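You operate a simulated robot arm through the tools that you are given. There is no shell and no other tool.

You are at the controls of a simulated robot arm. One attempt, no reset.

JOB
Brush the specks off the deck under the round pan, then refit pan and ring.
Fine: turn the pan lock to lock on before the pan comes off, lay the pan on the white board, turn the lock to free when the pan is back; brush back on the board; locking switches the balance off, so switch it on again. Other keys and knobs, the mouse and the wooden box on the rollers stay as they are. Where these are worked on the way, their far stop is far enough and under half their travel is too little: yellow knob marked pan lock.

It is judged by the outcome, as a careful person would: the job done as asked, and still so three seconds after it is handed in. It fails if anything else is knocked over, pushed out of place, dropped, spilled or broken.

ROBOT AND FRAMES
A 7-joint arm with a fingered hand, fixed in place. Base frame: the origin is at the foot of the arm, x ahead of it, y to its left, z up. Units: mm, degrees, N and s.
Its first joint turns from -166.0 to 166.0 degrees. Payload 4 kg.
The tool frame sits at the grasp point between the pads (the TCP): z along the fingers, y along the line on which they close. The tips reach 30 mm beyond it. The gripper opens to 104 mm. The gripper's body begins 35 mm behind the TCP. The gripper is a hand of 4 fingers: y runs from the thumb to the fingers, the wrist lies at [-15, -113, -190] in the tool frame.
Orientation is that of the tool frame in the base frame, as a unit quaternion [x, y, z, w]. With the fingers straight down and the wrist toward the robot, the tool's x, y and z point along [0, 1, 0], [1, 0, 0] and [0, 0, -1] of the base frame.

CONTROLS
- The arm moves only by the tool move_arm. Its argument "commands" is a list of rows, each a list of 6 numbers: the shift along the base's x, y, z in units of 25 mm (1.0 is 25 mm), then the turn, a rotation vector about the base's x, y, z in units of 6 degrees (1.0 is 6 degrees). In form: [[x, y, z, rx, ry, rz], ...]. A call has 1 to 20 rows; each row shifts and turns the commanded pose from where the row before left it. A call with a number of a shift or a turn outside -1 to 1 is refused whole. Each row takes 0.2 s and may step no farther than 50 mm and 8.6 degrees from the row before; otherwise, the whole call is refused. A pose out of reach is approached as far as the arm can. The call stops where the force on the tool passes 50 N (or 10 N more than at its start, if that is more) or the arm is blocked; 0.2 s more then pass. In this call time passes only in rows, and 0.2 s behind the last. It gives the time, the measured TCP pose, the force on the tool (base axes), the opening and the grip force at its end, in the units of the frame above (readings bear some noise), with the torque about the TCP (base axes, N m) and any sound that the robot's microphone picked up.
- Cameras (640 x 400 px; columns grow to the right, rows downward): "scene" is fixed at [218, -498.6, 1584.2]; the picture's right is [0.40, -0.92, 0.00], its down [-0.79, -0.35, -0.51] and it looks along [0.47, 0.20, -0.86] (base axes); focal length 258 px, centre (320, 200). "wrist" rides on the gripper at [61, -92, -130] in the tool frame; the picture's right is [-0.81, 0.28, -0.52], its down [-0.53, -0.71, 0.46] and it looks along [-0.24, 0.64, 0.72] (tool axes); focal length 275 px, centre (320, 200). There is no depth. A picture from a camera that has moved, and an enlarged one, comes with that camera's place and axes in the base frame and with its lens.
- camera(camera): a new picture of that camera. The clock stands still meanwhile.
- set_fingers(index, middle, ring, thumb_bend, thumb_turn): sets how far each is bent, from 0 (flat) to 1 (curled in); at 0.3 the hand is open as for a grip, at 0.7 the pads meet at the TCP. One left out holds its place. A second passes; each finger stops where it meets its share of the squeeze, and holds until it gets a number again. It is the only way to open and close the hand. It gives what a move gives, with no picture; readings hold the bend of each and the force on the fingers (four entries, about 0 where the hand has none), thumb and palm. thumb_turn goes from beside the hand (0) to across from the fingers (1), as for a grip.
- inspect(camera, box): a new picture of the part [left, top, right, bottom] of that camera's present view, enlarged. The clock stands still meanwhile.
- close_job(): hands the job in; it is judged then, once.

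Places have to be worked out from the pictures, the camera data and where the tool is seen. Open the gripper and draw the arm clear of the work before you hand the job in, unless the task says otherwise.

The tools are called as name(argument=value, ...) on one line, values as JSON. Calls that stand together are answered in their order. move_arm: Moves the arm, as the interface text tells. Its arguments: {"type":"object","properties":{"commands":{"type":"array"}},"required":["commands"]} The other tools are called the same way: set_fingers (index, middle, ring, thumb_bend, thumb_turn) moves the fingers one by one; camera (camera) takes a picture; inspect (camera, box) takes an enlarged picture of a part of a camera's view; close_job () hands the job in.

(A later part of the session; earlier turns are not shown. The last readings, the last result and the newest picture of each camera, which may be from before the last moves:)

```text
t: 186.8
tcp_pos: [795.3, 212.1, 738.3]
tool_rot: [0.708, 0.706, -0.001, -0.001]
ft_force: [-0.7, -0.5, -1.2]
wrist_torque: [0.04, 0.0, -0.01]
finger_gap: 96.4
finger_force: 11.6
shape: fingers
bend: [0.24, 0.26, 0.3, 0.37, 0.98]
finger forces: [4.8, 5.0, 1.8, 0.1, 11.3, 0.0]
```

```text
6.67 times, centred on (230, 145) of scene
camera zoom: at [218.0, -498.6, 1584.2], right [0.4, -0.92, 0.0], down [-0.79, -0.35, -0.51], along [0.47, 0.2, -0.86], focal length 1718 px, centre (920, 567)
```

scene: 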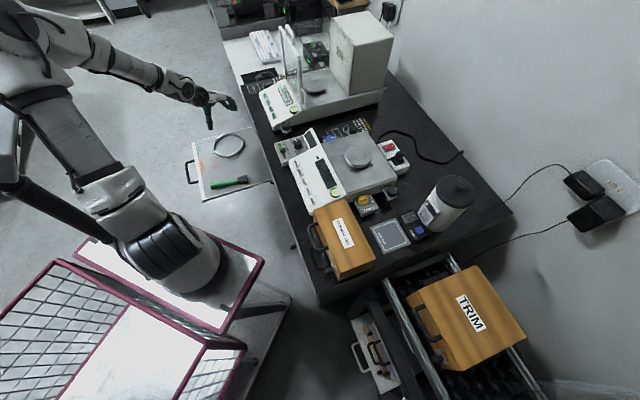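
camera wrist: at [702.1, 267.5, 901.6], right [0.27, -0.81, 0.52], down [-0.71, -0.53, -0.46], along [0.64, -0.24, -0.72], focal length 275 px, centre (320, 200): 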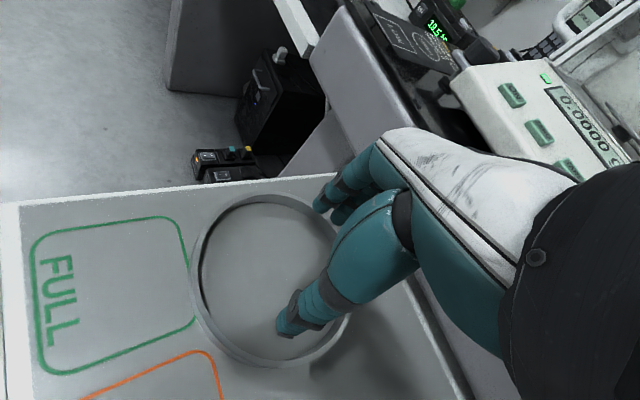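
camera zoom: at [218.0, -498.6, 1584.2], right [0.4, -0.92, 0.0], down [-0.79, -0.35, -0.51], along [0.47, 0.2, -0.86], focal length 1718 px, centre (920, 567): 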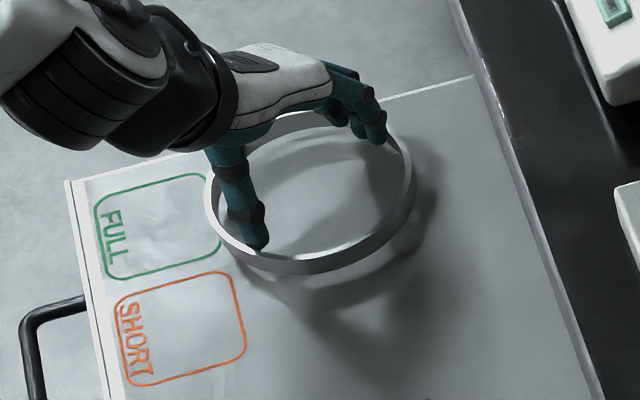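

The ring is lifted level. For placing it around the pan I want only the fingertips engaged near the ring's top, so they hardly dip below the pan's rim. I set it down again and regrip 6 mm higher.

move_arm(commands=[[0, 0, -0.15, 0, 0, 0], [0, 0, -0.13, 0, 0, 0], [0, 0, -0.06, 0, 0, 0]])

set_fingers(index=0.33, middle=0.34, ring=0.37, thumb_bend=0.38)

move_arm(commands=[[0, 0, 0.24, 0, 0, 0]])

inspect(camera="wrist", box=[180, 150, 400, 380])

```text
t: 187.6
tcp_pos: [795.0, 212.0, 728.0]
tool_rot: [0.707, 0.707, 0.001, 0.001]
ft_force: [0.3, 0.2, 3.9]
wrist_torque: [0.01, 0.28, 0.04]
finger_gap: 96.3
finger_force: 12.1
shape: fingers
bend: [0.24, 0.26, 0.3, 0.37, 0.98]
finger forces: [4.4, 6.1, 1.9, 0.1, 12.3, 0.0]
```

```text
t: 188.6
tcp_pos: [794.8, 212.4, 729.6]
tool_rot: [0.708, 0.706, 0.0, 0.0]
ft_force: [0.1, -0.4, 0.2]
wrist_torque: [0.0, 0.0, -0.03]
finger_gap: 89.1
finger_force: 0.4
shape: fingers
bend: [0.33, 0.34, 0.37, 0.38, 0.98]
finger forces: [0.0, 0.1, 0.0, 0.0, 0.2, 0.0]
```

```text
t: 189.0
tcp_pos: [795.1, 212.1, 734.6]
tool_rot: [0.708, 0.707, 0.0, 0.0]
ft_force: [0.3, -0.4, 0.3]
wrist_torque: [0.0, 0.01, -0.02]
finger_gap: 89.2
finger_force: 0.1
shape: fingers
bend: [0.33, 0.34, 0.37, 0.38, 0.98]
finger forces: [0.0, 0.0, 0.1, 0.0, 0.1, 0.0]
```

```text
1.74 times, centred on (290, 265) of wrist
camera zoom: at [702.9, 272.8, 864.6], right [0.27, -0.81, 0.52], down [-0.71, -0.53, -0.46], along [0.64, -0.24, -0.72], focal length 479 px, centre (372, 87)
```

zoom: 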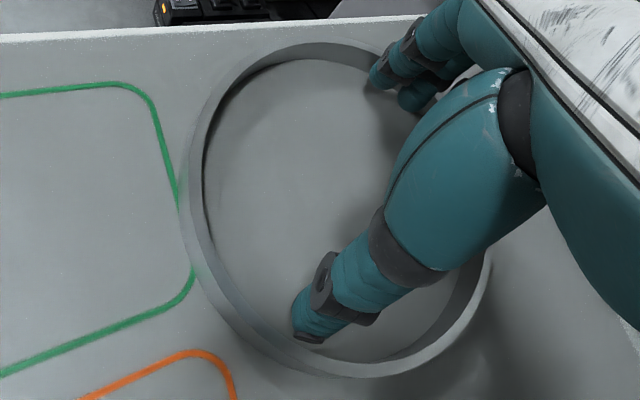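

move_arm(commands=[[0.1, 0, 0, 0, 0, 0]])

set_fingers(index=0.24, middle=0.24, ring=0.29, thumb_bend=0.24)

inspect(camera="wrist", box=[180, 150, 400, 380])

inspect(camera="scene", box=[200, 115, 260, 175])

```text
t: 189.4
tcp_pos: [796.7, 212.8, 734.0]
tool_rot: [0.707, 0.708, 0.0, 0.0]
ft_force: [0.0, -0.1, -0.2]
wrist_torque: [0.0, -0.04, 0.01]
finger_gap: 89.5
finger_force: 0.1
shape: fingers
bend: [0.33, 0.34, 0.37, 0.38, 0.98]
finger forces: [0.1, 0.1, 0.0, 0.0, 0.0, 0.1]
```

```text
t: 190.4
tcp_pos: [797.4, 213.3, 735.2]
tool_rot: [0.707, 0.707, 0.0, 0.0]
ft_force: [0.1, 0.4, -0.7]
wrist_torque: [0.0, 0.01, 0.0]
finger_gap: 116.7
finger_force: 0.2
shape: fingers
bend: [0.24, 0.24, 0.28, 0.24, 0.97]
finger forces: [0.0, 0.0, 0.0, 0.1, 0.0, 0.1]
```

```text
1.74 times, centred on (290, 265) of wrist
camera zoom: at [705.2, 272.7, 864.6], right [0.27, -0.81, 0.52], down [-0.71, -0.53, -0.46], along [0.65, -0.24, -0.72], focal length 479 px, centre (372, 87)
```

zoom: 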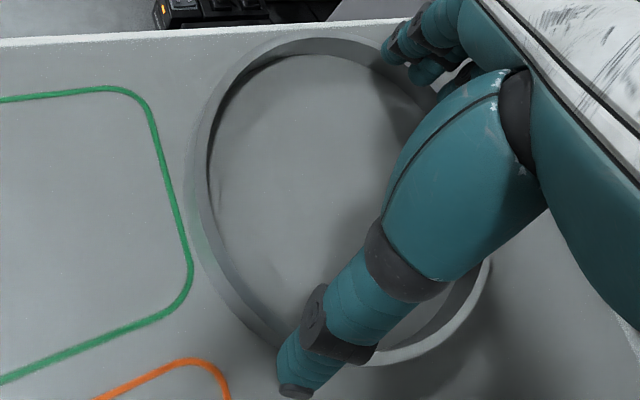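

```text
6.67 times, centred on (230, 145) of scene
camera zoom: at [218.0, -498.6, 1584.2], right [0.4, -0.92, 0.0], down [-0.79, -0.35, -0.51], along [0.47, 0.2, -0.86], focal length 1718 px, centre (920, 567)
```

zoom: 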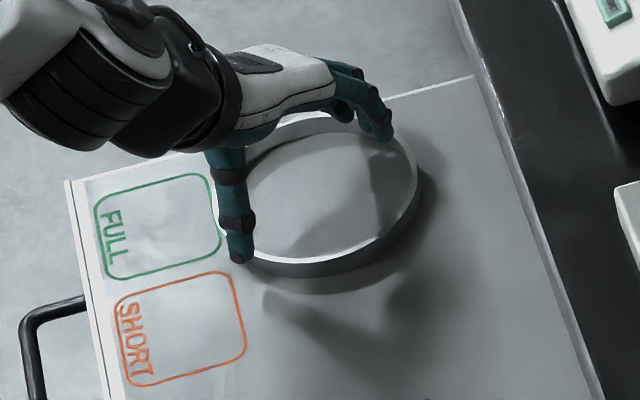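

At that height the tips slid out over the ring's top edge; when spread they reach less deep. So the first grip height already had shallow engagement and was right. I raise, close, and go back in to z≈729.

move_arm(commands=[[0, 0, 0.6, 0, 0, 0], [0, 0, 0.6, 0, 0, 0]])

set_fingers(index=0.42, middle=0.42, ring=0.42, thumb_bend=0.42)

inspect(camera="wrist", box=[160, 150, 400, 390])

inspect(camera="scene", box=[200, 115, 260, 175])

```text
t: 191.0
tcp_pos: [797.6, 212.8, 764.7]
tool_rot: [0.707, 0.707, 0.0, 0.0]
ft_force: [-0.4, -0.6, 0.1]
wrist_torque: [0.0, 0.0, 0.01]
finger_gap: 116.3
finger_force: 0.1
shape: fingers
bend: [0.24, 0.24, 0.28, 0.24, 0.97]
finger forces: [0.0, 0.0, 0.0, 0.0, 0.1, 0.0]
```

```text
t: 192.0
tcp_pos: [796.1, 212.9, 764.4]
tool_rot: [0.708, 0.706, 0.001, 0.001]
ft_force: [0.1, 0.3, 0.0]
wrist_torque: [-0.03, 0.01, 0.03]
finger_gap: 73.4
finger_force: 0.0
shape: fingers
bend: [0.42, 0.42, 0.42, 0.42, 0.99]
finger forces: [0.1, 0.0, 0.0, 0.1, 0.0, 0.0]
```

```text
1.67 times, centred on (280, 270) of wrist
camera zoom: at [704.9, 272.9, 894.6], right [0.27, -0.81, 0.52], down [-0.71, -0.53, -0.46], along [0.65, -0.24, -0.72], focal length 459 px, centre (387, 83)
```

zoom: 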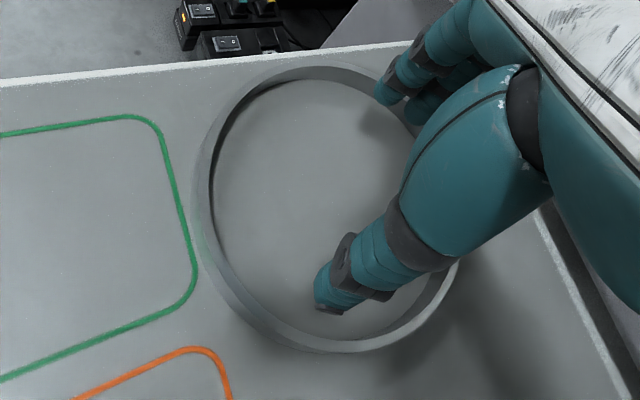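

```text
6.67 times, centred on (230, 145) of scene
camera zoom: at [218.0, -498.6, 1584.2], right [0.4, -0.92, 0.0], down [-0.79, -0.35, -0.51], along [0.47, 0.2, -0.86], focal length 1718 px, centre (920, 567)
```

zoom: 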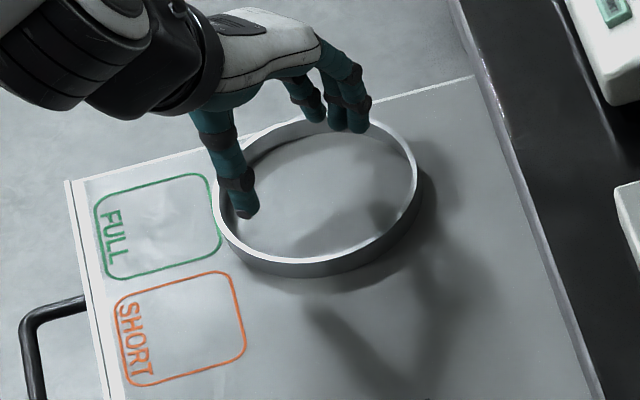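

The ring's centre is at tool (-2,+5). I shift +5 mm in x, lower to z≈729 and spread as in the first grip.

move_arm(commands=[[0.16, 0, -0.6, 0, 0, 0], [0, 0, -0.6, 0, 0, 0], [0, 0, -0.22, 0, 0, 0]])

set_fingers(index=0.28, middle=0.28, ring=0.31, thumb_bend=0.29)

inspect(camera="wrist", box=[180, 150, 400, 380])

```text
t: 192.8
tcp_pos: [801.0, 211.0, 729.8]
tool_rot: [0.707, 0.707, 0.0, 0.001]
ft_force: [-0.5, -0.4, 0.1]
wrist_torque: [0.0, -0.01, -0.03]
finger_gap: 73.4
finger_force: 0.0
shape: fingers
bend: [0.42, 0.42, 0.42, 0.42, 0.99]
finger forces: [0.0, 0.1, 0.0, 0.0, 0.0, 0.1]
```

```text
t: 193.8
tcp_pos: [801.7, 212.1, 729.7]
tool_rot: [0.707, 0.707, 0.0, 0.0]
ft_force: [0.4, 0.6, 0.8]
wrist_torque: [0.03, 0.06, -0.02]
finger_gap: 96.2
finger_force: 6.3
shape: fingers
bend: [0.29, 0.31, 0.34, 0.34, 0.98]
finger forces: [1.7, 2.1, 2.2, 0.1, 6.1, 0.1]
```

```text
1.74 times, centred on (290, 265) of wrist
camera zoom: at [709.2, 272.6, 859.2], right [0.27, -0.81, 0.52], down [-0.71, -0.53, -0.46], along [0.65, -0.24, -0.72], focal length 479 px, centre (372, 87)
```

zoom: 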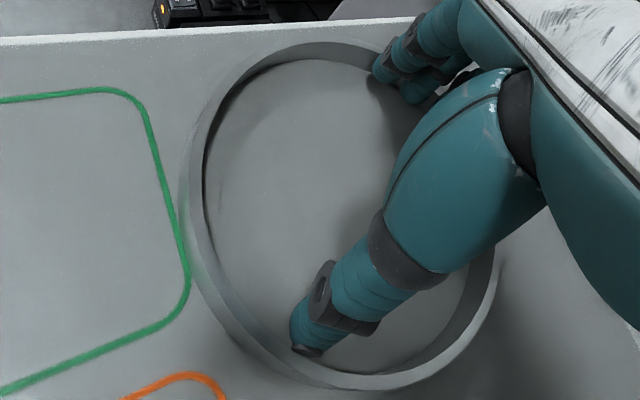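

Evenly spread again. I firm the grip as before and lift.

set_fingers(index=0.24, middle=0.25, ring=0.29, thumb_bend=0.24)

move_arm(commands=[[0, 0, 0.08, 0, 0, 0], [0, 0, 0.1, 0, 0, 0], [0, 0, 0.2, 0, 0, 0], [0, 0, 0.4, 0, 0, 0]])

inspect(camera="wrist", box=[180, 150, 400, 380])

inspect(camera="scene", box=[200, 115, 260, 175])

```text
t: 194.8
tcp_pos: [801.0, 210.8, 728.3]
tool_rot: [0.707, 0.707, 0.0, 0.001]
ft_force: [-0.3, 0.4, 2.0]
wrist_torque: [-0.03, 0.21, -0.02]
finger_gap: 96.2
finger_force: 10.2
shape: fingers
bend: [0.27, 0.28, 0.32, 0.35, 0.98]
finger forces: [3.2, 3.9, 3.2, 0.0, 10.3, 0.0]
```

```text
t: 195.8
tcp_pos: [801.7, 212.1, 749.0]
tool_rot: [0.707, 0.708, 0.0, 0.0]
ft_force: [-0.2, -0.4, -0.9]
wrist_torque: [-0.03, 0.02, 0.0]
finger_gap: 96.7
finger_force: 6.8
shape: fingers
bend: [0.27, 0.27, 0.28, 0.34, 0.98]
finger forces: [4.6, 2.4, 0.1, 0.1, 7.3, 0.1]
```

```text
1.74 times, centred on (290, 265) of wrist
camera zoom: at [709.3, 272.4, 879.1], right [0.27, -0.81, 0.52], down [-0.71, -0.53, -0.46], along [0.65, -0.24, -0.72], focal length 479 px, centre (372, 87)
```

zoom: 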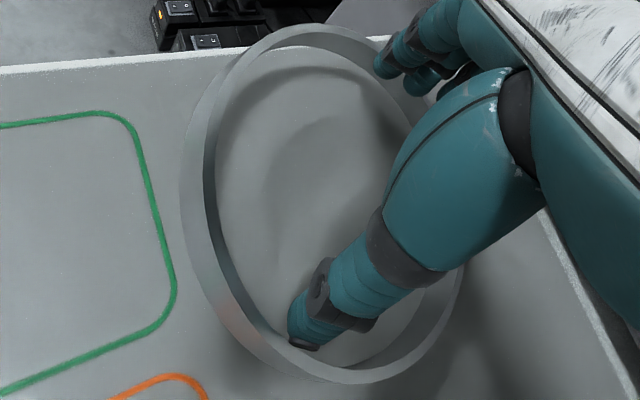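

```text
6.67 times, centred on (230, 145) of scene
camera zoom: at [218.0, -498.6, 1584.2], right [0.4, -0.92, 0.0], down [-0.79, -0.35, -0.51], along [0.47, 0.2, -0.86], focal length 1718 px, centre (920, 567)
```

zoom: 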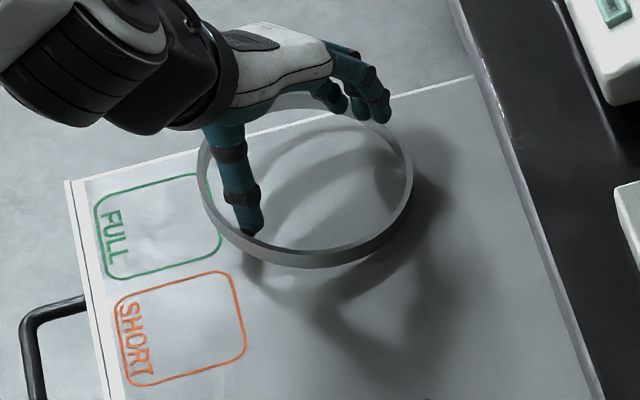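

The ring tips about the thumb-index line because the ring finger slipped off. I set it back down and regrip, shifted slightly and with more share on the ring finger.

move_arm(commands=[[0, 0, -0.4, 0, 0, 0], [0, 0, -0.2, 0, 0, 0], [0, 0, -0.12, 0, 0, 0]])

inspect(camera="scene", box=[200, 115, 260, 175])

```text
t: 196.6
tcp_pos: [800.8, 213.6, 731.2]
tool_rot: [0.707, 0.707, 0.0, 0.0]
ft_force: [0.1, 0.0, 0.6]
wrist_torque: [0.0, 0.04, 0.01]
finger_gap: 116.3
finger_force: 0.1
shape: fingers
bend: [0.24, 0.25, 0.28, 0.24, 0.97]
finger forces: [0.0, 0.1, 0.0, 0.0, 0.0, 0.0]
```

```text
6.67 times, centred on (230, 145) of scene
camera zoom: at [218.0, -498.6, 1584.2], right [0.4, -0.92, 0.0], down [-0.79, -0.35, -0.51], along [0.47, 0.2, -0.86], focal length 1718 px, centre (920, 567)
```

zoom: 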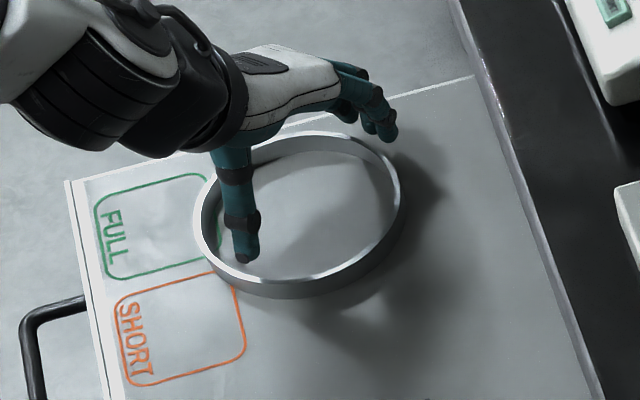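

The ring is back flat on the board but the fingers came out over its wall. I raise, close, and look at where the ring lies now.

move_arm(commands=[[0, 0, 0.6, 0, 0, 0], [0, 0, 0.8, 0, 0, 0]])

set_fingers(index=0.42, middle=0.42, ring=0.42, thumb_bend=0.42)

inspect(camera="wrist", box=[160, 150, 400, 390])

inspect(camera="scene", box=[200, 115, 260, 175])

```text
t: 197.2
tcp_pos: [800.3, 211.1, 766.0]
tool_rot: [0.707, 0.707, 0.001, 0.001]
ft_force: [0.8, -0.3, 1.0]
wrist_torque: [-0.01, 0.0, 0.0]
finger_gap: 116.4
finger_force: 0.0
shape: fingers
bend: [0.24, 0.25, 0.28, 0.24, 0.97]
finger forces: [0.0, 0.0, 0.0, 0.1, 0.1, 0.0]
```

```text
t: 198.2
tcp_pos: [801.2, 211.8, 766.5]
tool_rot: [0.707, 0.707, 0.001, -0.001]
ft_force: [-1.0, 0.9, -0.4]
wrist_torque: [-0.01, 0.03, -0.04]
finger_gap: 73.2
finger_force: 0.1
shape: fingers
bend: [0.42, 0.42, 0.42, 0.42, 0.99]
finger forces: [0.1, 0.0, 0.0, 0.0, 0.0, 0.0]
```

```text
1.67 times, centred on (280, 270) of wrist
camera zoom: at [709.0, 272.1, 896.3], right [0.27, -0.81, 0.52], down [-0.71, -0.53, -0.46], along [0.65, -0.24, -0.72], focal length 459 px, centre (387, 83)
```

zoom: 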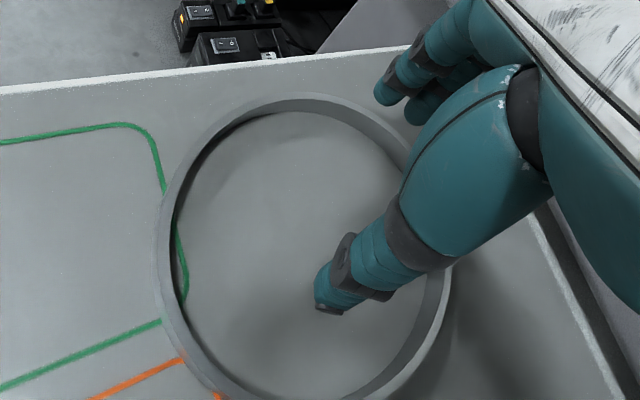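

```text
6.67 times, centred on (230, 145) of scene
camera zoom: at [218.0, -498.6, 1584.2], right [0.4, -0.92, 0.0], down [-0.79, -0.35, -0.51], along [0.47, 0.2, -0.86], focal length 1718 px, centre (920, 567)
```

zoom: 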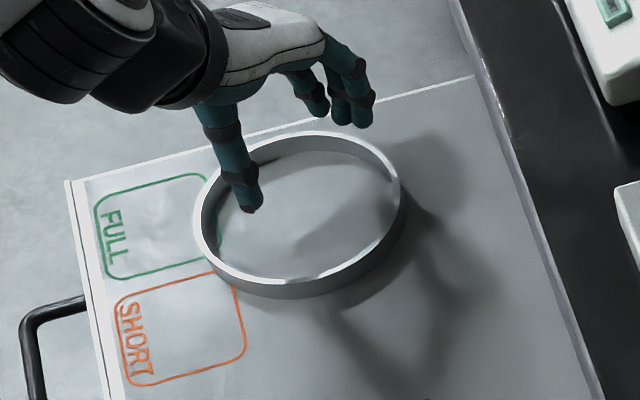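

The ring's centre is now at about (783,210). I'll engage it deeper this time: judging from the pan grip, the true opening leaves about 4 mm clearance to the pan each side, so deep engagement is fine.

move_arm(commands=[[-0.7, 0, 0, 0, 0, 0], [0, 0, -0.6, 0, 0, 0], [0, 0, -0.6, 0, 0, 0], [0, 0, -0.3, 0, 0, 0]])

inspect(camera="wrist", box=[180, 150, 400, 380])

inspect(camera="scene", box=[200, 115, 260, 175])

```text
t: 199.2
tcp_pos: [783.5, 211.4, 727.9]
tool_rot: [0.708, 0.707, 0.001, 0.0]
ft_force: [-0.6, -0.1, -0.1]
wrist_torque: [0.04, 0.01, -0.01]
finger_gap: 73.1
finger_force: 0.0
shape: fingers
bend: [0.42, 0.42, 0.42, 0.42, 0.99]
finger forces: [0.0, 0.0, 0.1, 0.1, 0.0, 0.0]
```

```text
1.74 times, centred on (290, 265) of wrist
camera zoom: at [691.5, 272.1, 858.1], right [0.27, -0.81, 0.52], down [-0.71, -0.53, -0.46], along [0.64, -0.24, -0.72], focal length 479 px, centre (372, 87)
```

zoom: 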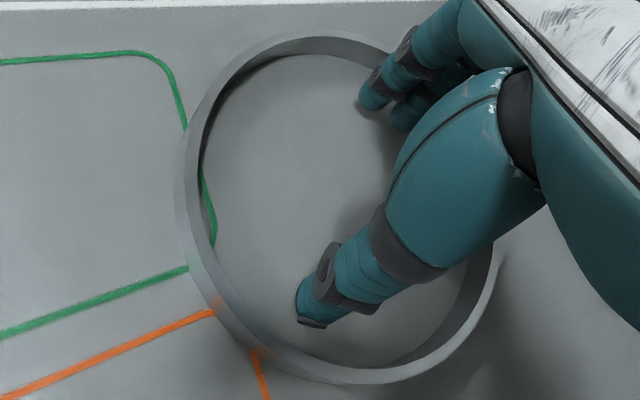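

```text
6.67 times, centred on (230, 145) of scene
camera zoom: at [218.0, -498.6, 1584.2], right [0.4, -0.92, 0.0], down [-0.79, -0.35, -0.51], along [0.47, 0.2, -0.86], focal length 1718 px, centre (920, 567)
```

zoom: 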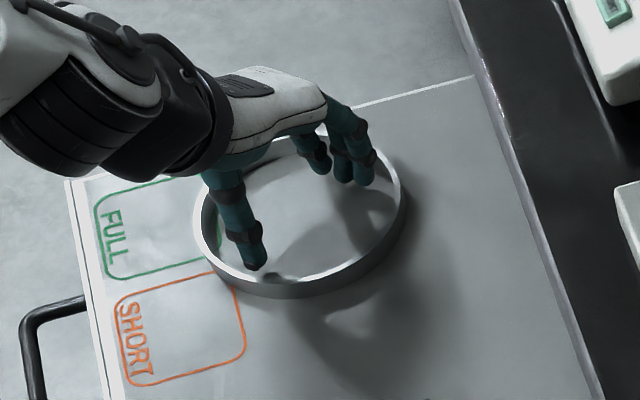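

set_fingers(index=0.33, middle=0.34, ring=0.37, thumb_bend=0.37)

move_arm(commands=[[0, 0, -0.1, 0, 0, 0]])

move_arm(commands=[[0, 0, -0.1, 0, 0, 0]])

set_fingers(index=0.27, middle=0.27, ring=0.29, thumb_bend=0.28)

```text
t: 200.2
tcp_pos: [783.4, 212.9, 729.1]
tool_rot: [0.707, 0.707, 0.0, 0.0]
ft_force: [-0.8, -0.3, -0.4]
wrist_torque: [0.0, 0.01, -0.05]
finger_gap: 90.3
finger_force: 0.1
shape: fingers
bend: [0.33, 0.34, 0.37, 0.37, 0.98]
finger forces: [0.0, 0.0, 0.0, 0.0, 0.0, 0.1]
```

```text
t: 200.6
tcp_pos: [783.5, 211.8, 725.7]
tool_rot: [0.707, 0.707, 0.001, 0.001]
ft_force: [-0.1, 0.6, -0.6]
wrist_torque: [-0.02, -0.01, 0.0]
finger_gap: 89.9
finger_force: 0.0
shape: fingers
bend: [0.33, 0.34, 0.37, 0.37, 0.98]
finger forces: [0.0, 0.1, 0.0, 0.0, 0.0, 0.0]
```

```text
t: 201.0
tcp_pos: [784.3, 211.6, 722.7]
tool_rot: [0.707, 0.707, 0.0, 0.0]
ft_force: [0.4, -0.8, 0.0]
wrist_torque: [-0.03, 0.01, 0.0]
finger_gap: 90.0
finger_force: 0.1
shape: fingers
bend: [0.33, 0.34, 0.37, 0.37, 0.98]
finger forces: [0.0, 0.1, 0.0, 0.0, 0.0, 0.0]
```

```text
t: 202.0
tcp_pos: [783.5, 211.4, 724.1]
tool_rot: [0.707, 0.707, 0.0, 0.0]
ft_force: [0.1, 0.6, 1.7]
wrist_torque: [0.04, 0.16, -0.02]
finger_gap: 96.1
finger_force: 8.0
shape: fingers
bend: [0.28, 0.29, 0.33, 0.35, 0.98]
finger forces: [1.6, 2.4, 3.7, 0.0, 7.8, 0.0]
```

Even contact at the deeper height. I firm it up.

set_fingers(index=0.22, middle=0.23, ring=0.25, thumb_bend=0.22)

move_arm(commands=[[0, 0, 0.08, 0, 0, 0], [0, 0, 0.1, 0, 0, 0], [0, 0, 0.15, 0, 0, 0]])

inspect(camera="wrist", box=[180, 150, 400, 380])

inspect(camera="scene", box=[200, 115, 260, 175])

```text
t: 203.0
tcp_pos: [783.9, 212.9, 722.9]
tool_rot: [0.707, 0.707, -0.001, 0.0]
ft_force: [0.9, 0.6, 0.8]
wrist_torque: [0.01, 0.14, -0.02]
finger_gap: 96.5
finger_force: 12.6
shape: fingers
bend: [0.25, 0.26, 0.31, 0.36, 0.99]
finger forces: [3.8, 4.2, 4.3, 0.0, 12.0, 0.0]
```

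```text
t: 203.8
tcp_pos: [783.9, 212.0, 732.4]
tool_rot: [0.707, 0.707, 0.0, 0.001]
ft_force: [-1.0, -0.2, -0.3]
wrist_torque: [0.01, 0.03, -0.04]
finger_gap: 96.0
finger_force: 12.1
shape: fingers
bend: [0.25, 0.26, 0.3, 0.36, 0.99]
finger forces: [3.8, 4.2, 4.3, 0.0, 12.0, 0.1]
```

```text
1.74 times, centred on (290, 265) of wrist
camera zoom: at [691.7, 272.5, 862.1], right [0.27, -0.81, 0.52], down [-0.71, -0.53, -0.46], along [0.65, -0.24, -0.72], focal length 479 px, centre (372, 87)
```

zoom: 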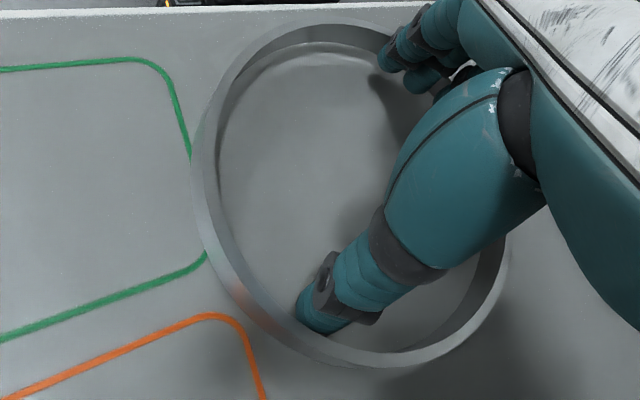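

```text
6.67 times, centred on (230, 145) of scene
camera zoom: at [218.0, -498.6, 1584.2], right [0.4, -0.92, 0.0], down [-0.79, -0.35, -0.51], along [0.47, 0.2, -0.86], focal length 1718 px, centre (920, 567)
```

zoom: 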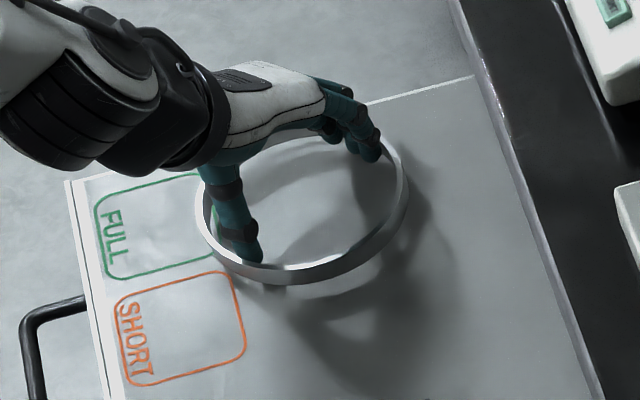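

The ring is up, level, with steady forces; its centre is at tool (-1.5,+3.5). I carry it up and over toward the balance, turning to -45°.

move_arm(commands=[[0, 0, 0.4, 0, 0, 0], [0, 0, 0.6, 0, 0, 0], [-0.1, -0.1, 0.8, 0, 0, 0], [-0.1, -0.3, 0.8, 0, 0, 0], [-0.2, -0.5, 0.8, 0, 0, 0], [-0.25, -0.7, 0.8, 0, 0, 0], [-0.25, -0.8, 0.8, 0, 0, 0], [-0.25, -0.8, 0.8, 0, 0, 0], [-0.25, -0.8, 0.8, 0, 0, 0], [-0.25, -0.8, 0.8, 0, 0, 0], [-0.25, -0.8, 0.8, 0, 0, 0], [-0.25, -0.8, 0.8, 0, 0, 0]])

camera(camera="wrist")

```text
t: 206.4
tcp_pos: [728.7, 53.4, 956.1]
tool_rot: [0.707, 0.707, 0.0, 0.0]
ft_force: [0.1, 0.0, -2.0]
wrist_torque: [0.03, -0.02, -0.05]
finger_gap: 96.5
finger_force: 12.2
shape: fingers
bend: [0.25, 0.25, 0.3, 0.36, 0.99]
finger forces: [3.8, 3.8, 4.5, 0.0, 12.2, 0.0]
```

```text
taken
camera wrist: at [637.5, 113.4, 1086.8], right [0.28, -0.81, 0.52], down [-0.71, -0.53, -0.46], along [0.65, -0.24, -0.72], focal length 275 px, centre (320, 200)
```

wrist: 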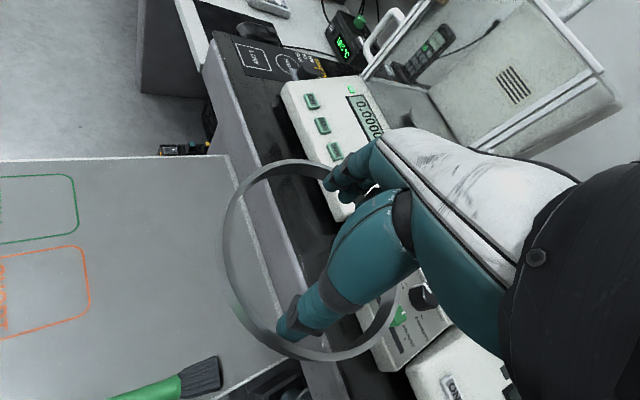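

move_arm(commands=[[-0.2, -0.8, 0.35, 0, 0, 0], [-0.2, -0.8, 0.35, 0, 0, 0], [-0.2, -0.8, 0.35, 0, 0, 0], [-0.2, -0.8, 0.35, 0, 0, 0], [-0.2, -0.8, 0.35, 0, 0, 0], [-0.2, -0.8, 0.35, 0, 0, 0], [0.1, -0.9, 0, 0, 0, -0.5], [0.1, -0.9, 0, 0, 0, -0.5], [0.1, -0.9, 0, 0, 0, -0.5], [0.1, -0.9, 0, 0, 0, -0.5], [0.1, -0.9, 0, 0, 0, -0.5], [0.1, -0.9, 0, 0, 0, -0.5], [0.1, -0.9, 0, 0, 0, -0.5], [0.1, -0.9, 0, 0, 0, -0.5], [0.4, -0.8, 0, 0, 0, -0.85], [0.4, -0.8, 0, 0, 0, -0.85], [0.4, -0.8, 0, 0, 0, -0.85], [0.4, -0.8, 0, 0, 0, -0.85]])

camera(camera="wrist")

inspect(camera="scene", box=[300, 90, 420, 200])

```text
t: 210.2
tcp_pos: [760.8, -328.1, 1010.7]
tool_rot: [0.922, 0.386, 0.0, 0.001]
ft_force: [-0.7, 1.0, -0.9]
wrist_torque: [0.02, -0.03, 0.01]
finger_gap: 96.3
finger_force: 12.3
shape: fingers
bend: [0.25, 0.25, 0.3, 0.36, 0.99]
finger forces: [4.0, 3.6, 4.5, 0.1, 12.1, 0.0]
```

```text
taken
camera wrist: at [737.5, -221.1, 1140.0], right [-0.37, -0.77, 0.52], down [-0.88, 0.12, -0.46], along [0.29, -0.63, -0.72], focal length 275 px, centre (320, 200)
```

wrist: 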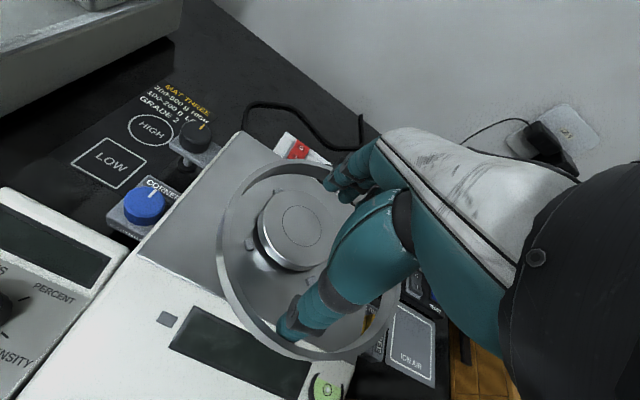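

```text
3.64 times, centred on (360, 145) of scene
camera zoom: at [218.0, -498.6, 1584.2], right [0.4, -0.92, 0.0], down [-0.79, -0.35, -0.51], along [0.47, 0.2, -0.86], focal length 937 px, centre (174, 400)
```

zoom: 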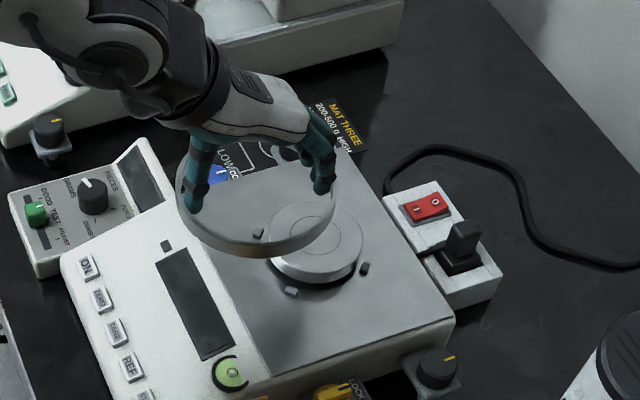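

The pan shows inside the ring in this view. I zoom in to get the pan's exact centre before lowering the ring around it.

inspect(camera="wrist", box=[210, 150, 410, 370])

inspect(camera="scene", box=[330, 120, 390, 180])

```text
1.82 times, centred on (310, 260) of wrist
camera zoom: at [737.5, -221.1, 1140.0], right [-0.37, -0.77, 0.52], down [-0.88, 0.12, -0.46], along [0.29, -0.63, -0.72], focal length 500 px, centre (338, 91)
```

zoom: 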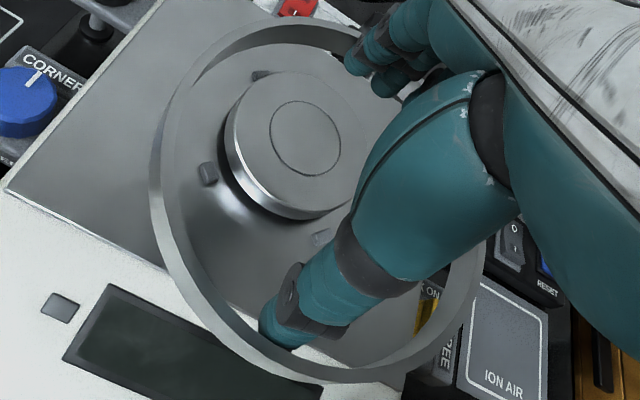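

```text
6.67 times, centred on (360, 150) of scene
camera zoom: at [218.0, -498.6, 1584.2], right [0.4, -0.92, 0.0], down [-0.79, -0.35, -0.51], along [0.47, 0.2, -0.86], focal length 1718 px, centre (53, 533)
```

zoom: 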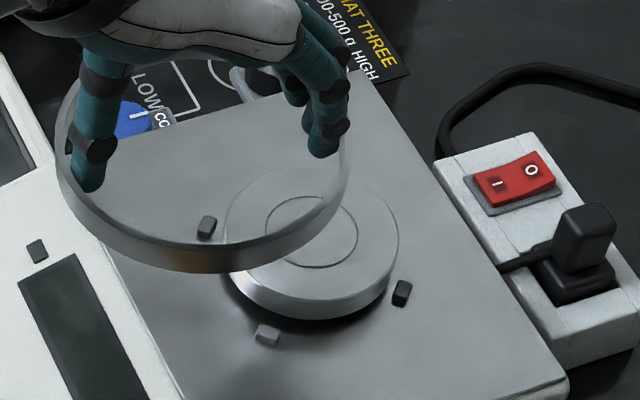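

The pan centre is at about (807,-388). I move the ring over it, to TCP (806,-384), still well above.

move_arm(commands=[[0.448, -0.559, -0.4, 0, 0, 0], [0.448, -0.559, -0.4, 0, 0, 0], [0.448, -0.559, -0.5, 0, 0, 0], [0.448, -0.559, -0.5, 0, 0, 0], [0, 0, -0.4, 0, 0, 0]])

inspect(camera="wrist", box=[190, 150, 410, 380])

inspect(camera="scene", box=[325, 115, 395, 185])

```text
t: 211.4
tcp_pos: [806.4, -385.1, 954.2]
tool_rot: [0.922, 0.388, 0.0, 0.0]
ft_force: [-0.1, 0.7, -1.2]
wrist_torque: [0.04, -0.01, 0.02]
finger_gap: 96.1
finger_force: 12.2
shape: fingers
bend: [0.25, 0.25, 0.3, 0.36, 0.99]
finger forces: [3.9, 3.6, 4.5, 0.0, 12.1, 0.1]
```

```text
1.74 times, centred on (300, 265) of wrist
camera zoom: at [782.3, -277.1, 1084.4], right [-0.37, -0.77, 0.52], down [-0.88, 0.12, -0.46], along [0.29, -0.63, -0.72], focal length 479 px, centre (355, 87)
```

zoom: 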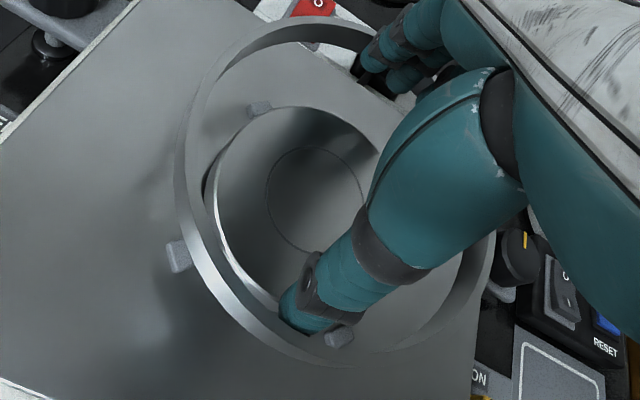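

```text
5.71 times, centred on (360, 150) of scene
camera zoom: at [218.0, -498.6, 1584.2], right [0.4, -0.92, 0.0], down [-0.79, -0.35, -0.51], along [0.47, 0.2, -0.86], focal length 1473 px, centre (91, 486)
```

zoom: 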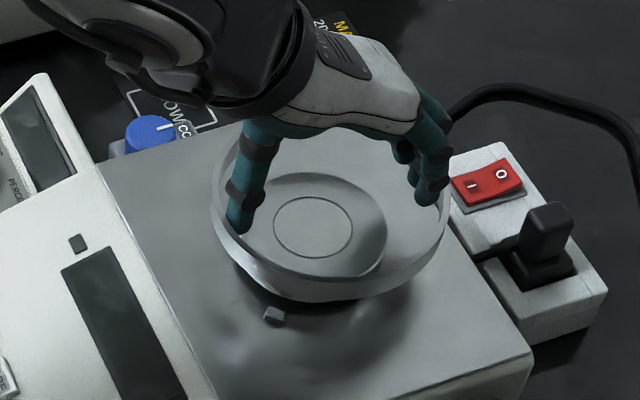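

Pan and ring centres agree within about 1.5 mm in the tool frame. I lower step by step.

move_arm(commands=[[-0.03, 0, -0.4, 0, 0, 0], [0, 0, -0.4, 0, 0, 0], [0, 0, -0.2, 0, 0, 0]])

inspect(camera="wrist", box=[190, 150, 410, 380])

inspect(camera="scene", box=[325, 115, 395, 185])

```text
t: 212.2
tcp_pos: [805.2, -384.4, 931.2]
tool_rot: [0.922, 0.387, 0.0, 0.0]
ft_force: [0.0, 0.7, -1.3]
wrist_torque: [0.01, 0.03, -0.03]
finger_gap: 96.4
finger_force: 12.4
shape: fingers
bend: [0.25, 0.25, 0.3, 0.36, 0.99]
finger forces: [4.0, 3.7, 4.6, 0.1, 12.8, 0.0]
```

```text
1.74 times, centred on (300, 265) of wrist
camera zoom: at [781.7, -276.5, 1059.5], right [-0.37, -0.77, 0.52], down [-0.88, 0.12, -0.46], along [0.29, -0.63, -0.72], focal length 479 px, centre (355, 87)
```

zoom: 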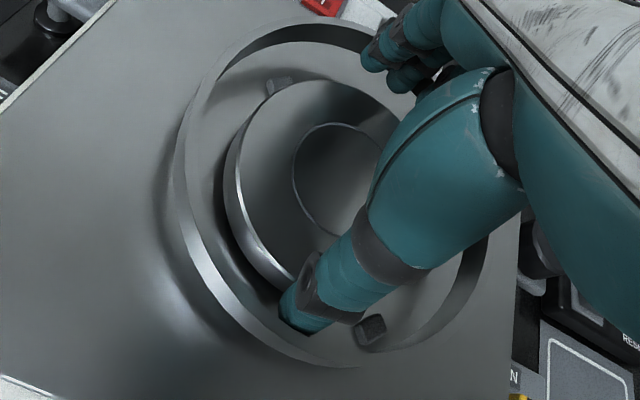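

```text
5.71 times, centred on (360, 150) of scene
camera zoom: at [218.0, -498.6, 1584.2], right [0.4, -0.92, 0.0], down [-0.79, -0.35, -0.51], along [0.47, 0.2, -0.86], focal length 1473 px, centre (91, 486)
```

zoom: 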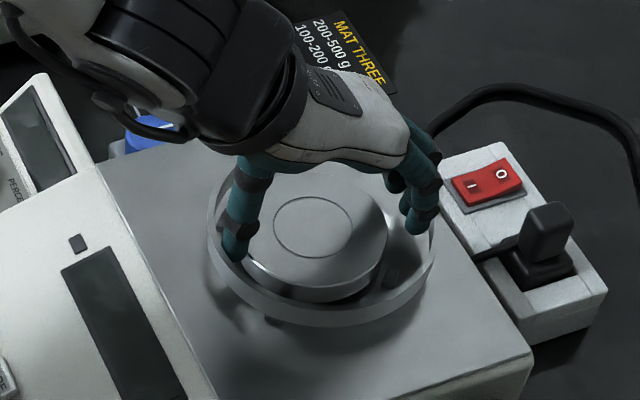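

I zoom in closely from the scene camera to compare the ring's and pan's outlines directly.

inspect(camera="scene", box=[336, 130, 384, 178])

inspect(camera="wrist", box=[230, 150, 370, 290])

```text
8.33 times, centred on (360, 154) of scene
camera zoom: at [218.0, -498.6, 1584.2], right [0.4, -0.92, 0.0], down [-0.79, -0.35, -0.51], along [0.47, 0.2, -0.86], focal length 2148 px, centre (-13, 583)
```

zoom: 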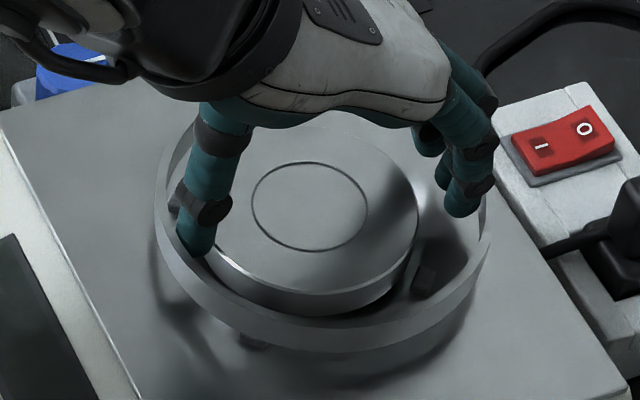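

```text
2.86 times, centred on (300, 220) of wrist
camera zoom: at [781.7, -276.5, 1059.5], right [-0.37, -0.77, 0.52], down [-0.88, 0.12, -0.46], along [0.29, -0.63, -0.72], focal length 786 px, centre (377, 143)
```

zoom: 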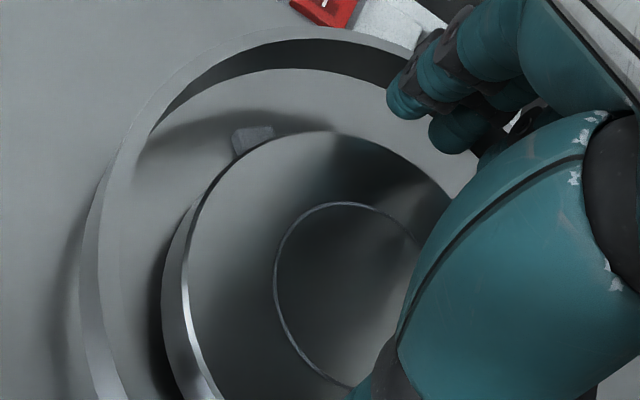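

The two opposite lugs give their centre at tool (-2.5,+1.6), within about 2 mm of the ring's centre. I nudge 1 mm and lower carefully, watching forces.

move_arm(commands=[[-0.05, 0.02, -0.15, 0, 0, 0], [0, 0, -0.15, 0, 0, 0]])

inspect(camera="wrist", box=[190, 150, 410, 380])

inspect(camera="scene", box=[336, 130, 384, 178])

```text
t: 212.8
tcp_pos: [803.0, -385.2, 921.5]
tool_rot: [0.922, 0.387, 0.0, 0.0]
ft_force: [-1.3, -0.3, -0.3]
wrist_torque: [0.04, 0.0, 0.0]
finger_gap: 96.6
finger_force: 12.7
shape: fingers
bend: [0.25, 0.25, 0.3, 0.36, 0.99]
finger forces: [4.0, 3.5, 4.6, 0.0, 12.7, 0.0]
```

```text
1.74 times, centred on (300, 265) of wrist
camera zoom: at [780.5, -276.2, 1051.8], right [-0.37, -0.77, 0.52], down [-0.88, 0.12, -0.46], along [0.29, -0.63, -0.72], focal length 479 px, centre (355, 87)
```

zoom: 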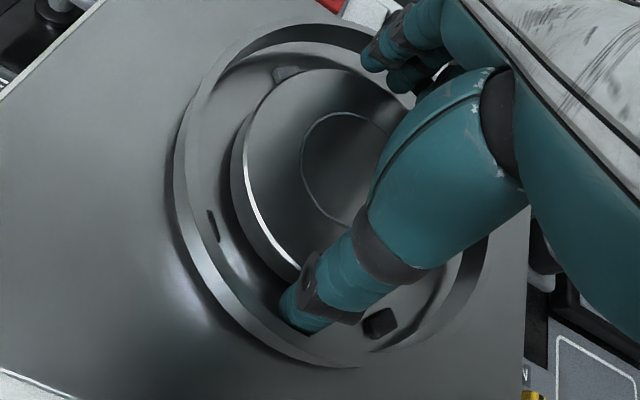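

```text
8.33 times, centred on (360, 154) of scene
camera zoom: at [218.0, -498.6, 1584.2], right [0.4, -0.92, 0.0], down [-0.79, -0.35, -0.51], along [0.47, 0.2, -0.86], focal length 2148 px, centre (-13, 583)
```

zoom: 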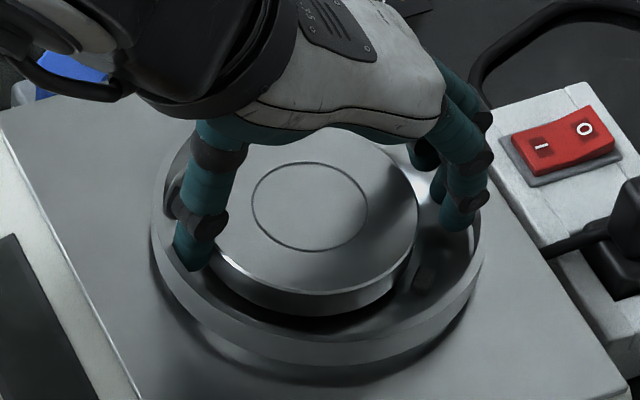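

The ring surrounds pan and lugs concentrically with no contact so far. I continue down in 2 mm steps to the deck.

move_arm(commands=[[0, 0, -0.08, 0, 0, 0]])

move_arm(commands=[[0, 0, -0.08, 0, 0, 0]])

move_arm(commands=[[0, 0, -0.06, 0, 0, 0]])

```text
t: 213.2
tcp_pos: [804.7, -382.8, 919.9]
tool_rot: [0.922, 0.388, 0.0, 0.0]
ft_force: [0.0, 0.0, -0.4]
wrist_torque: [0.0, 0.0, -0.02]
finger_gap: 96.7
finger_force: 12.3
shape: fingers
bend: [0.25, 0.25, 0.3, 0.36, 0.99]
finger forces: [4.1, 3.6, 4.7, 0.1, 12.8, 0.1]
```

```text
t: 213.6
tcp_pos: [803.4, -382.7, 917.3]
tool_rot: [0.922, 0.388, 0.0, -0.001]
ft_force: [0.0, 1.6, -0.4]
wrist_torque: [0.02, 0.04, -0.03]
finger_gap: 96.4
finger_force: 13.0
shape: fingers
bend: [0.25, 0.25, 0.3, 0.36, 0.99]
finger forces: [4.0, 3.5, 4.6, 0.1, 13.0, 0.0]
```

```text
t: 214.0
tcp_pos: [803.8, -383.1, 916.8]
tool_rot: [0.922, 0.387, 0.0, -0.001]
ft_force: [-1.1, 0.7, 0.1]
wrist_torque: [0.11, 0.01, -0.02]
finger_gap: 96.5
finger_force: 12.6
shape: fingers
bend: [0.25, 0.25, 0.3, 0.36, 0.99]
finger forces: [4.8, 3.5, 4.6, 0.1, 12.8, 0.0]
```

move_arm(commands=[[0, 0, -0.05, 0, 0, 0]])

inspect(camera="wrist", box=[190, 150, 410, 380])

inspect(camera="scene", box=[336, 130, 384, 178])

```text
t: 214.4
tcp_pos: [803.1, -382.9, 914.7]
tool_rot: [0.922, 0.388, 0.0, 0.001]
ft_force: [-1.1, 1.7, 4.8]
wrist_torque: [0.1, 0.06, 0.03]
finger_gap: 96.8
finger_force: 14.5
shape: fingers
bend: [0.25, 0.25, 0.3, 0.36, 0.99]
finger forces: [4.5, 3.9, 5.5, 0.0, 14.1, 0.0]
```

```text
1.74 times, centred on (300, 265) of wrist
camera zoom: at [780.5, -275.9, 1045.3], right [-0.37, -0.77, 0.52], down [-0.88, 0.12, -0.46], along [0.29, -0.63, -0.72], focal length 479 px, centre (355, 87)
```

zoom: 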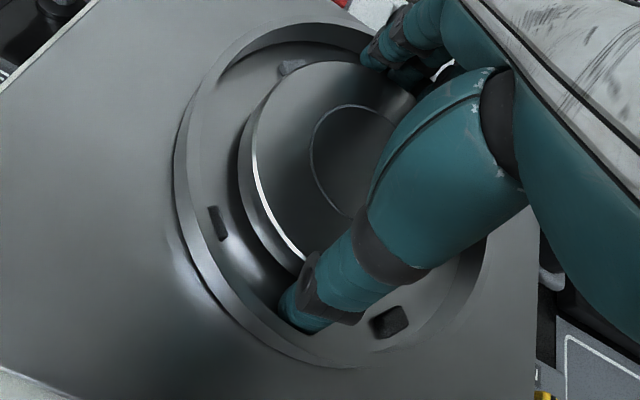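

```text
8.33 times, centred on (360, 154) of scene
camera zoom: at [218.0, -498.6, 1584.2], right [0.4, -0.92, 0.0], down [-0.79, -0.35, -0.51], along [0.47, 0.2, -0.86], focal length 2148 px, centre (-13, 583)
```

zoom: 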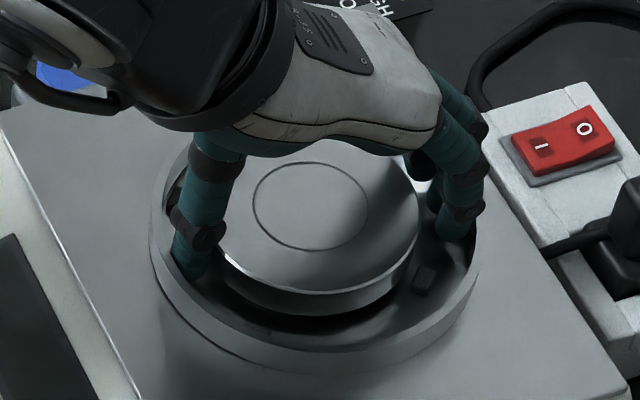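

The ring is down on the deck with all lugs inside it. I release by closing the fingers just a touch, so they do not reach the pan.

set_fingers(index=0.27, middle=0.27, ring=0.32, thumb_bend=0.375)

inspect(camera="wrist", box=[190, 150, 410, 380])

```text
t: 215.4
tcp_pos: [803.7, -383.5, 914.8]
tool_rot: [0.921, 0.389, 0.0, 0.0]
ft_force: [-0.4, -0.2, -1.2]
wrist_torque: [0.02, 0.02, 0.03]
finger_gap: 95.7
finger_force: 1.6
shape: fingers
bend: [0.27, 0.27, 0.32, 0.38, 0.99]
finger forces: [0.6, 0.6, 0.1, 0.1, 1.6, 0.0]
```

```text
1.74 times, centred on (300, 265) of wrist
camera zoom: at [780.5, -276.0, 1044.9], right [-0.37, -0.77, 0.52], down [-0.88, 0.12, -0.46], along [0.29, -0.63, -0.72], focal length 479 px, centre (355, 87)
```

zoom: 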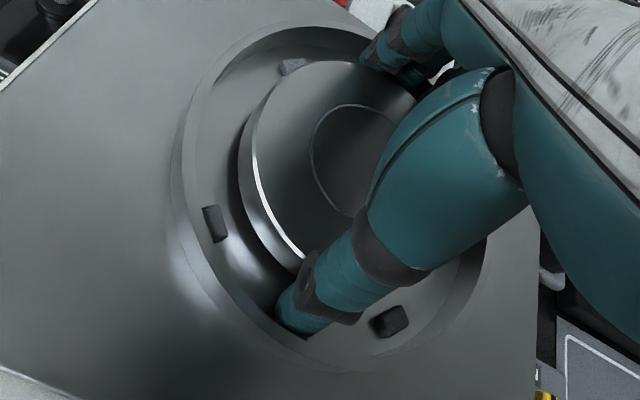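

set_fingers(index=0.285, middle=0.285, ring=0.33, thumb_bend=0.375)

inspect(camera="wrist", box=[190, 150, 410, 380])

```text
t: 216.4
tcp_pos: [803.1, -383.0, 914.6]
tool_rot: [0.922, 0.388, 0.001, 0.0]
ft_force: [0.1, 0.3, 0.5]
wrist_torque: [-0.04, 0.0, -0.03]
finger_gap: 95.9
finger_force: 0.4
shape: fingers
bend: [0.28, 0.28, 0.33, 0.38, 0.99]
finger forces: [0.2, 0.3, 0.0, 0.1, 0.8, 0.1]
```

```text
1.74 times, centred on (300, 265) of wrist
camera zoom: at [780.5, -276.0, 1045.0], right [-0.37, -0.77, 0.52], down [-0.88, 0.12, -0.46], along [0.29, -0.63, -0.72], focal length 479 px, centre (355, 87)
```

zoom: 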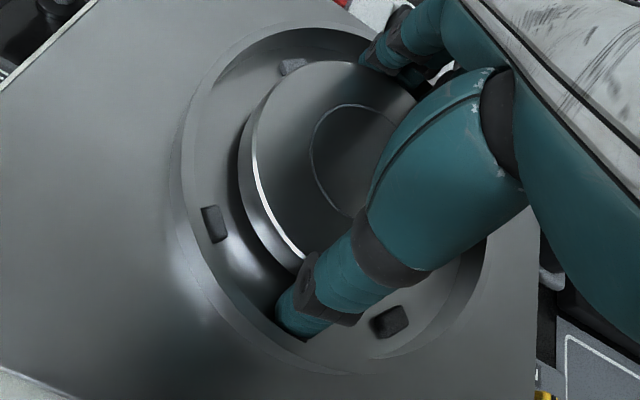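

set_fingers(index=0.295, middle=0.295, ring=0.34, thumb_bend=0.385)

move_arm(commands=[[0, 0, 0.08, 0, 0, 0], [0, 0, 0.12, 0, 0, 0]])

inspect(camera="scene", box=[336, 130, 384, 178])

inspect(camera="wrist", box=[190, 150, 410, 380])

```text
t: 217.4
tcp_pos: [802.9, -383.8, 914.7]
tool_rot: [0.922, 0.388, 0.0, 0.0]
ft_force: [1.0, -1.0, 0.2]
wrist_torque: [-0.01, -0.01, 0.01]
finger_gap: 94.8
finger_force: 0.1
shape: fingers
bend: [0.29, 0.29, 0.34, 0.38, 0.99]
finger forces: [0.4, 0.0, 0.1, 0.0, 0.4, 0.0]
```

```text
t: 218.0
tcp_pos: [803.8, -384.2, 918.8]
tool_rot: [0.922, 0.388, 0.0, 0.001]
ft_force: [-0.9, -0.2, 0.0]
wrist_torque: [0.0, 0.01, -0.01]
finger_gap: 94.7
finger_force: 0.1
shape: fingers
bend: [0.29, 0.29, 0.34, 0.38, 0.99]
finger forces: [0.1, 0.1, 0.0, 0.0, 0.1, 0.1]
```

```text
8.33 times, centred on (360, 154) of scene
camera zoom: at [218.0, -498.6, 1584.2], right [0.4, -0.92, 0.0], down [-0.79, -0.35, -0.51], along [0.47, 0.2, -0.86], focal length 2148 px, centre (-13, 583)
```

zoom: 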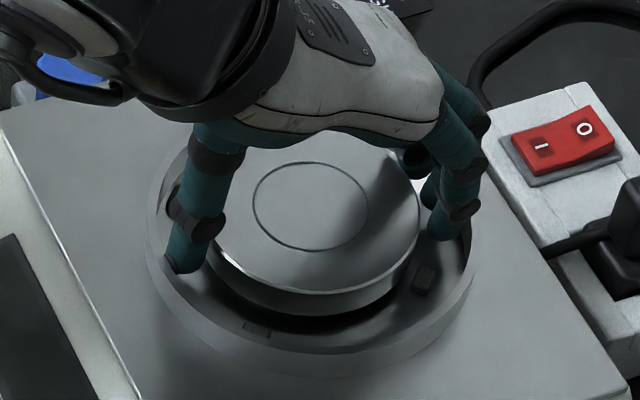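

```text
1.74 times, centred on (300, 265) of wrist
camera zoom: at [780.5, -275.9, 1049.8], right [-0.37, -0.77, 0.52], down [-0.88, 0.12, -0.46], along [0.29, -0.63, -0.72], focal length 479 px, centre (355, 87)
```

zoom: 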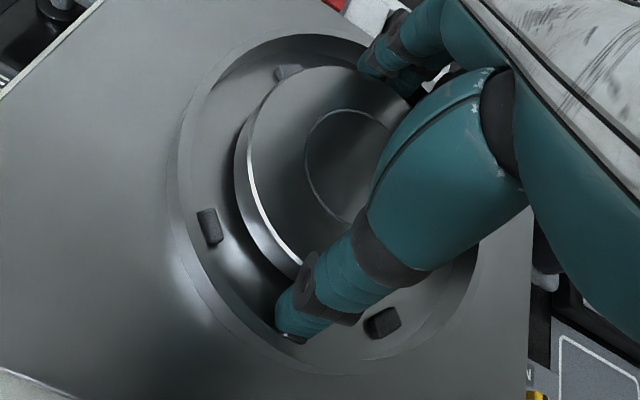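

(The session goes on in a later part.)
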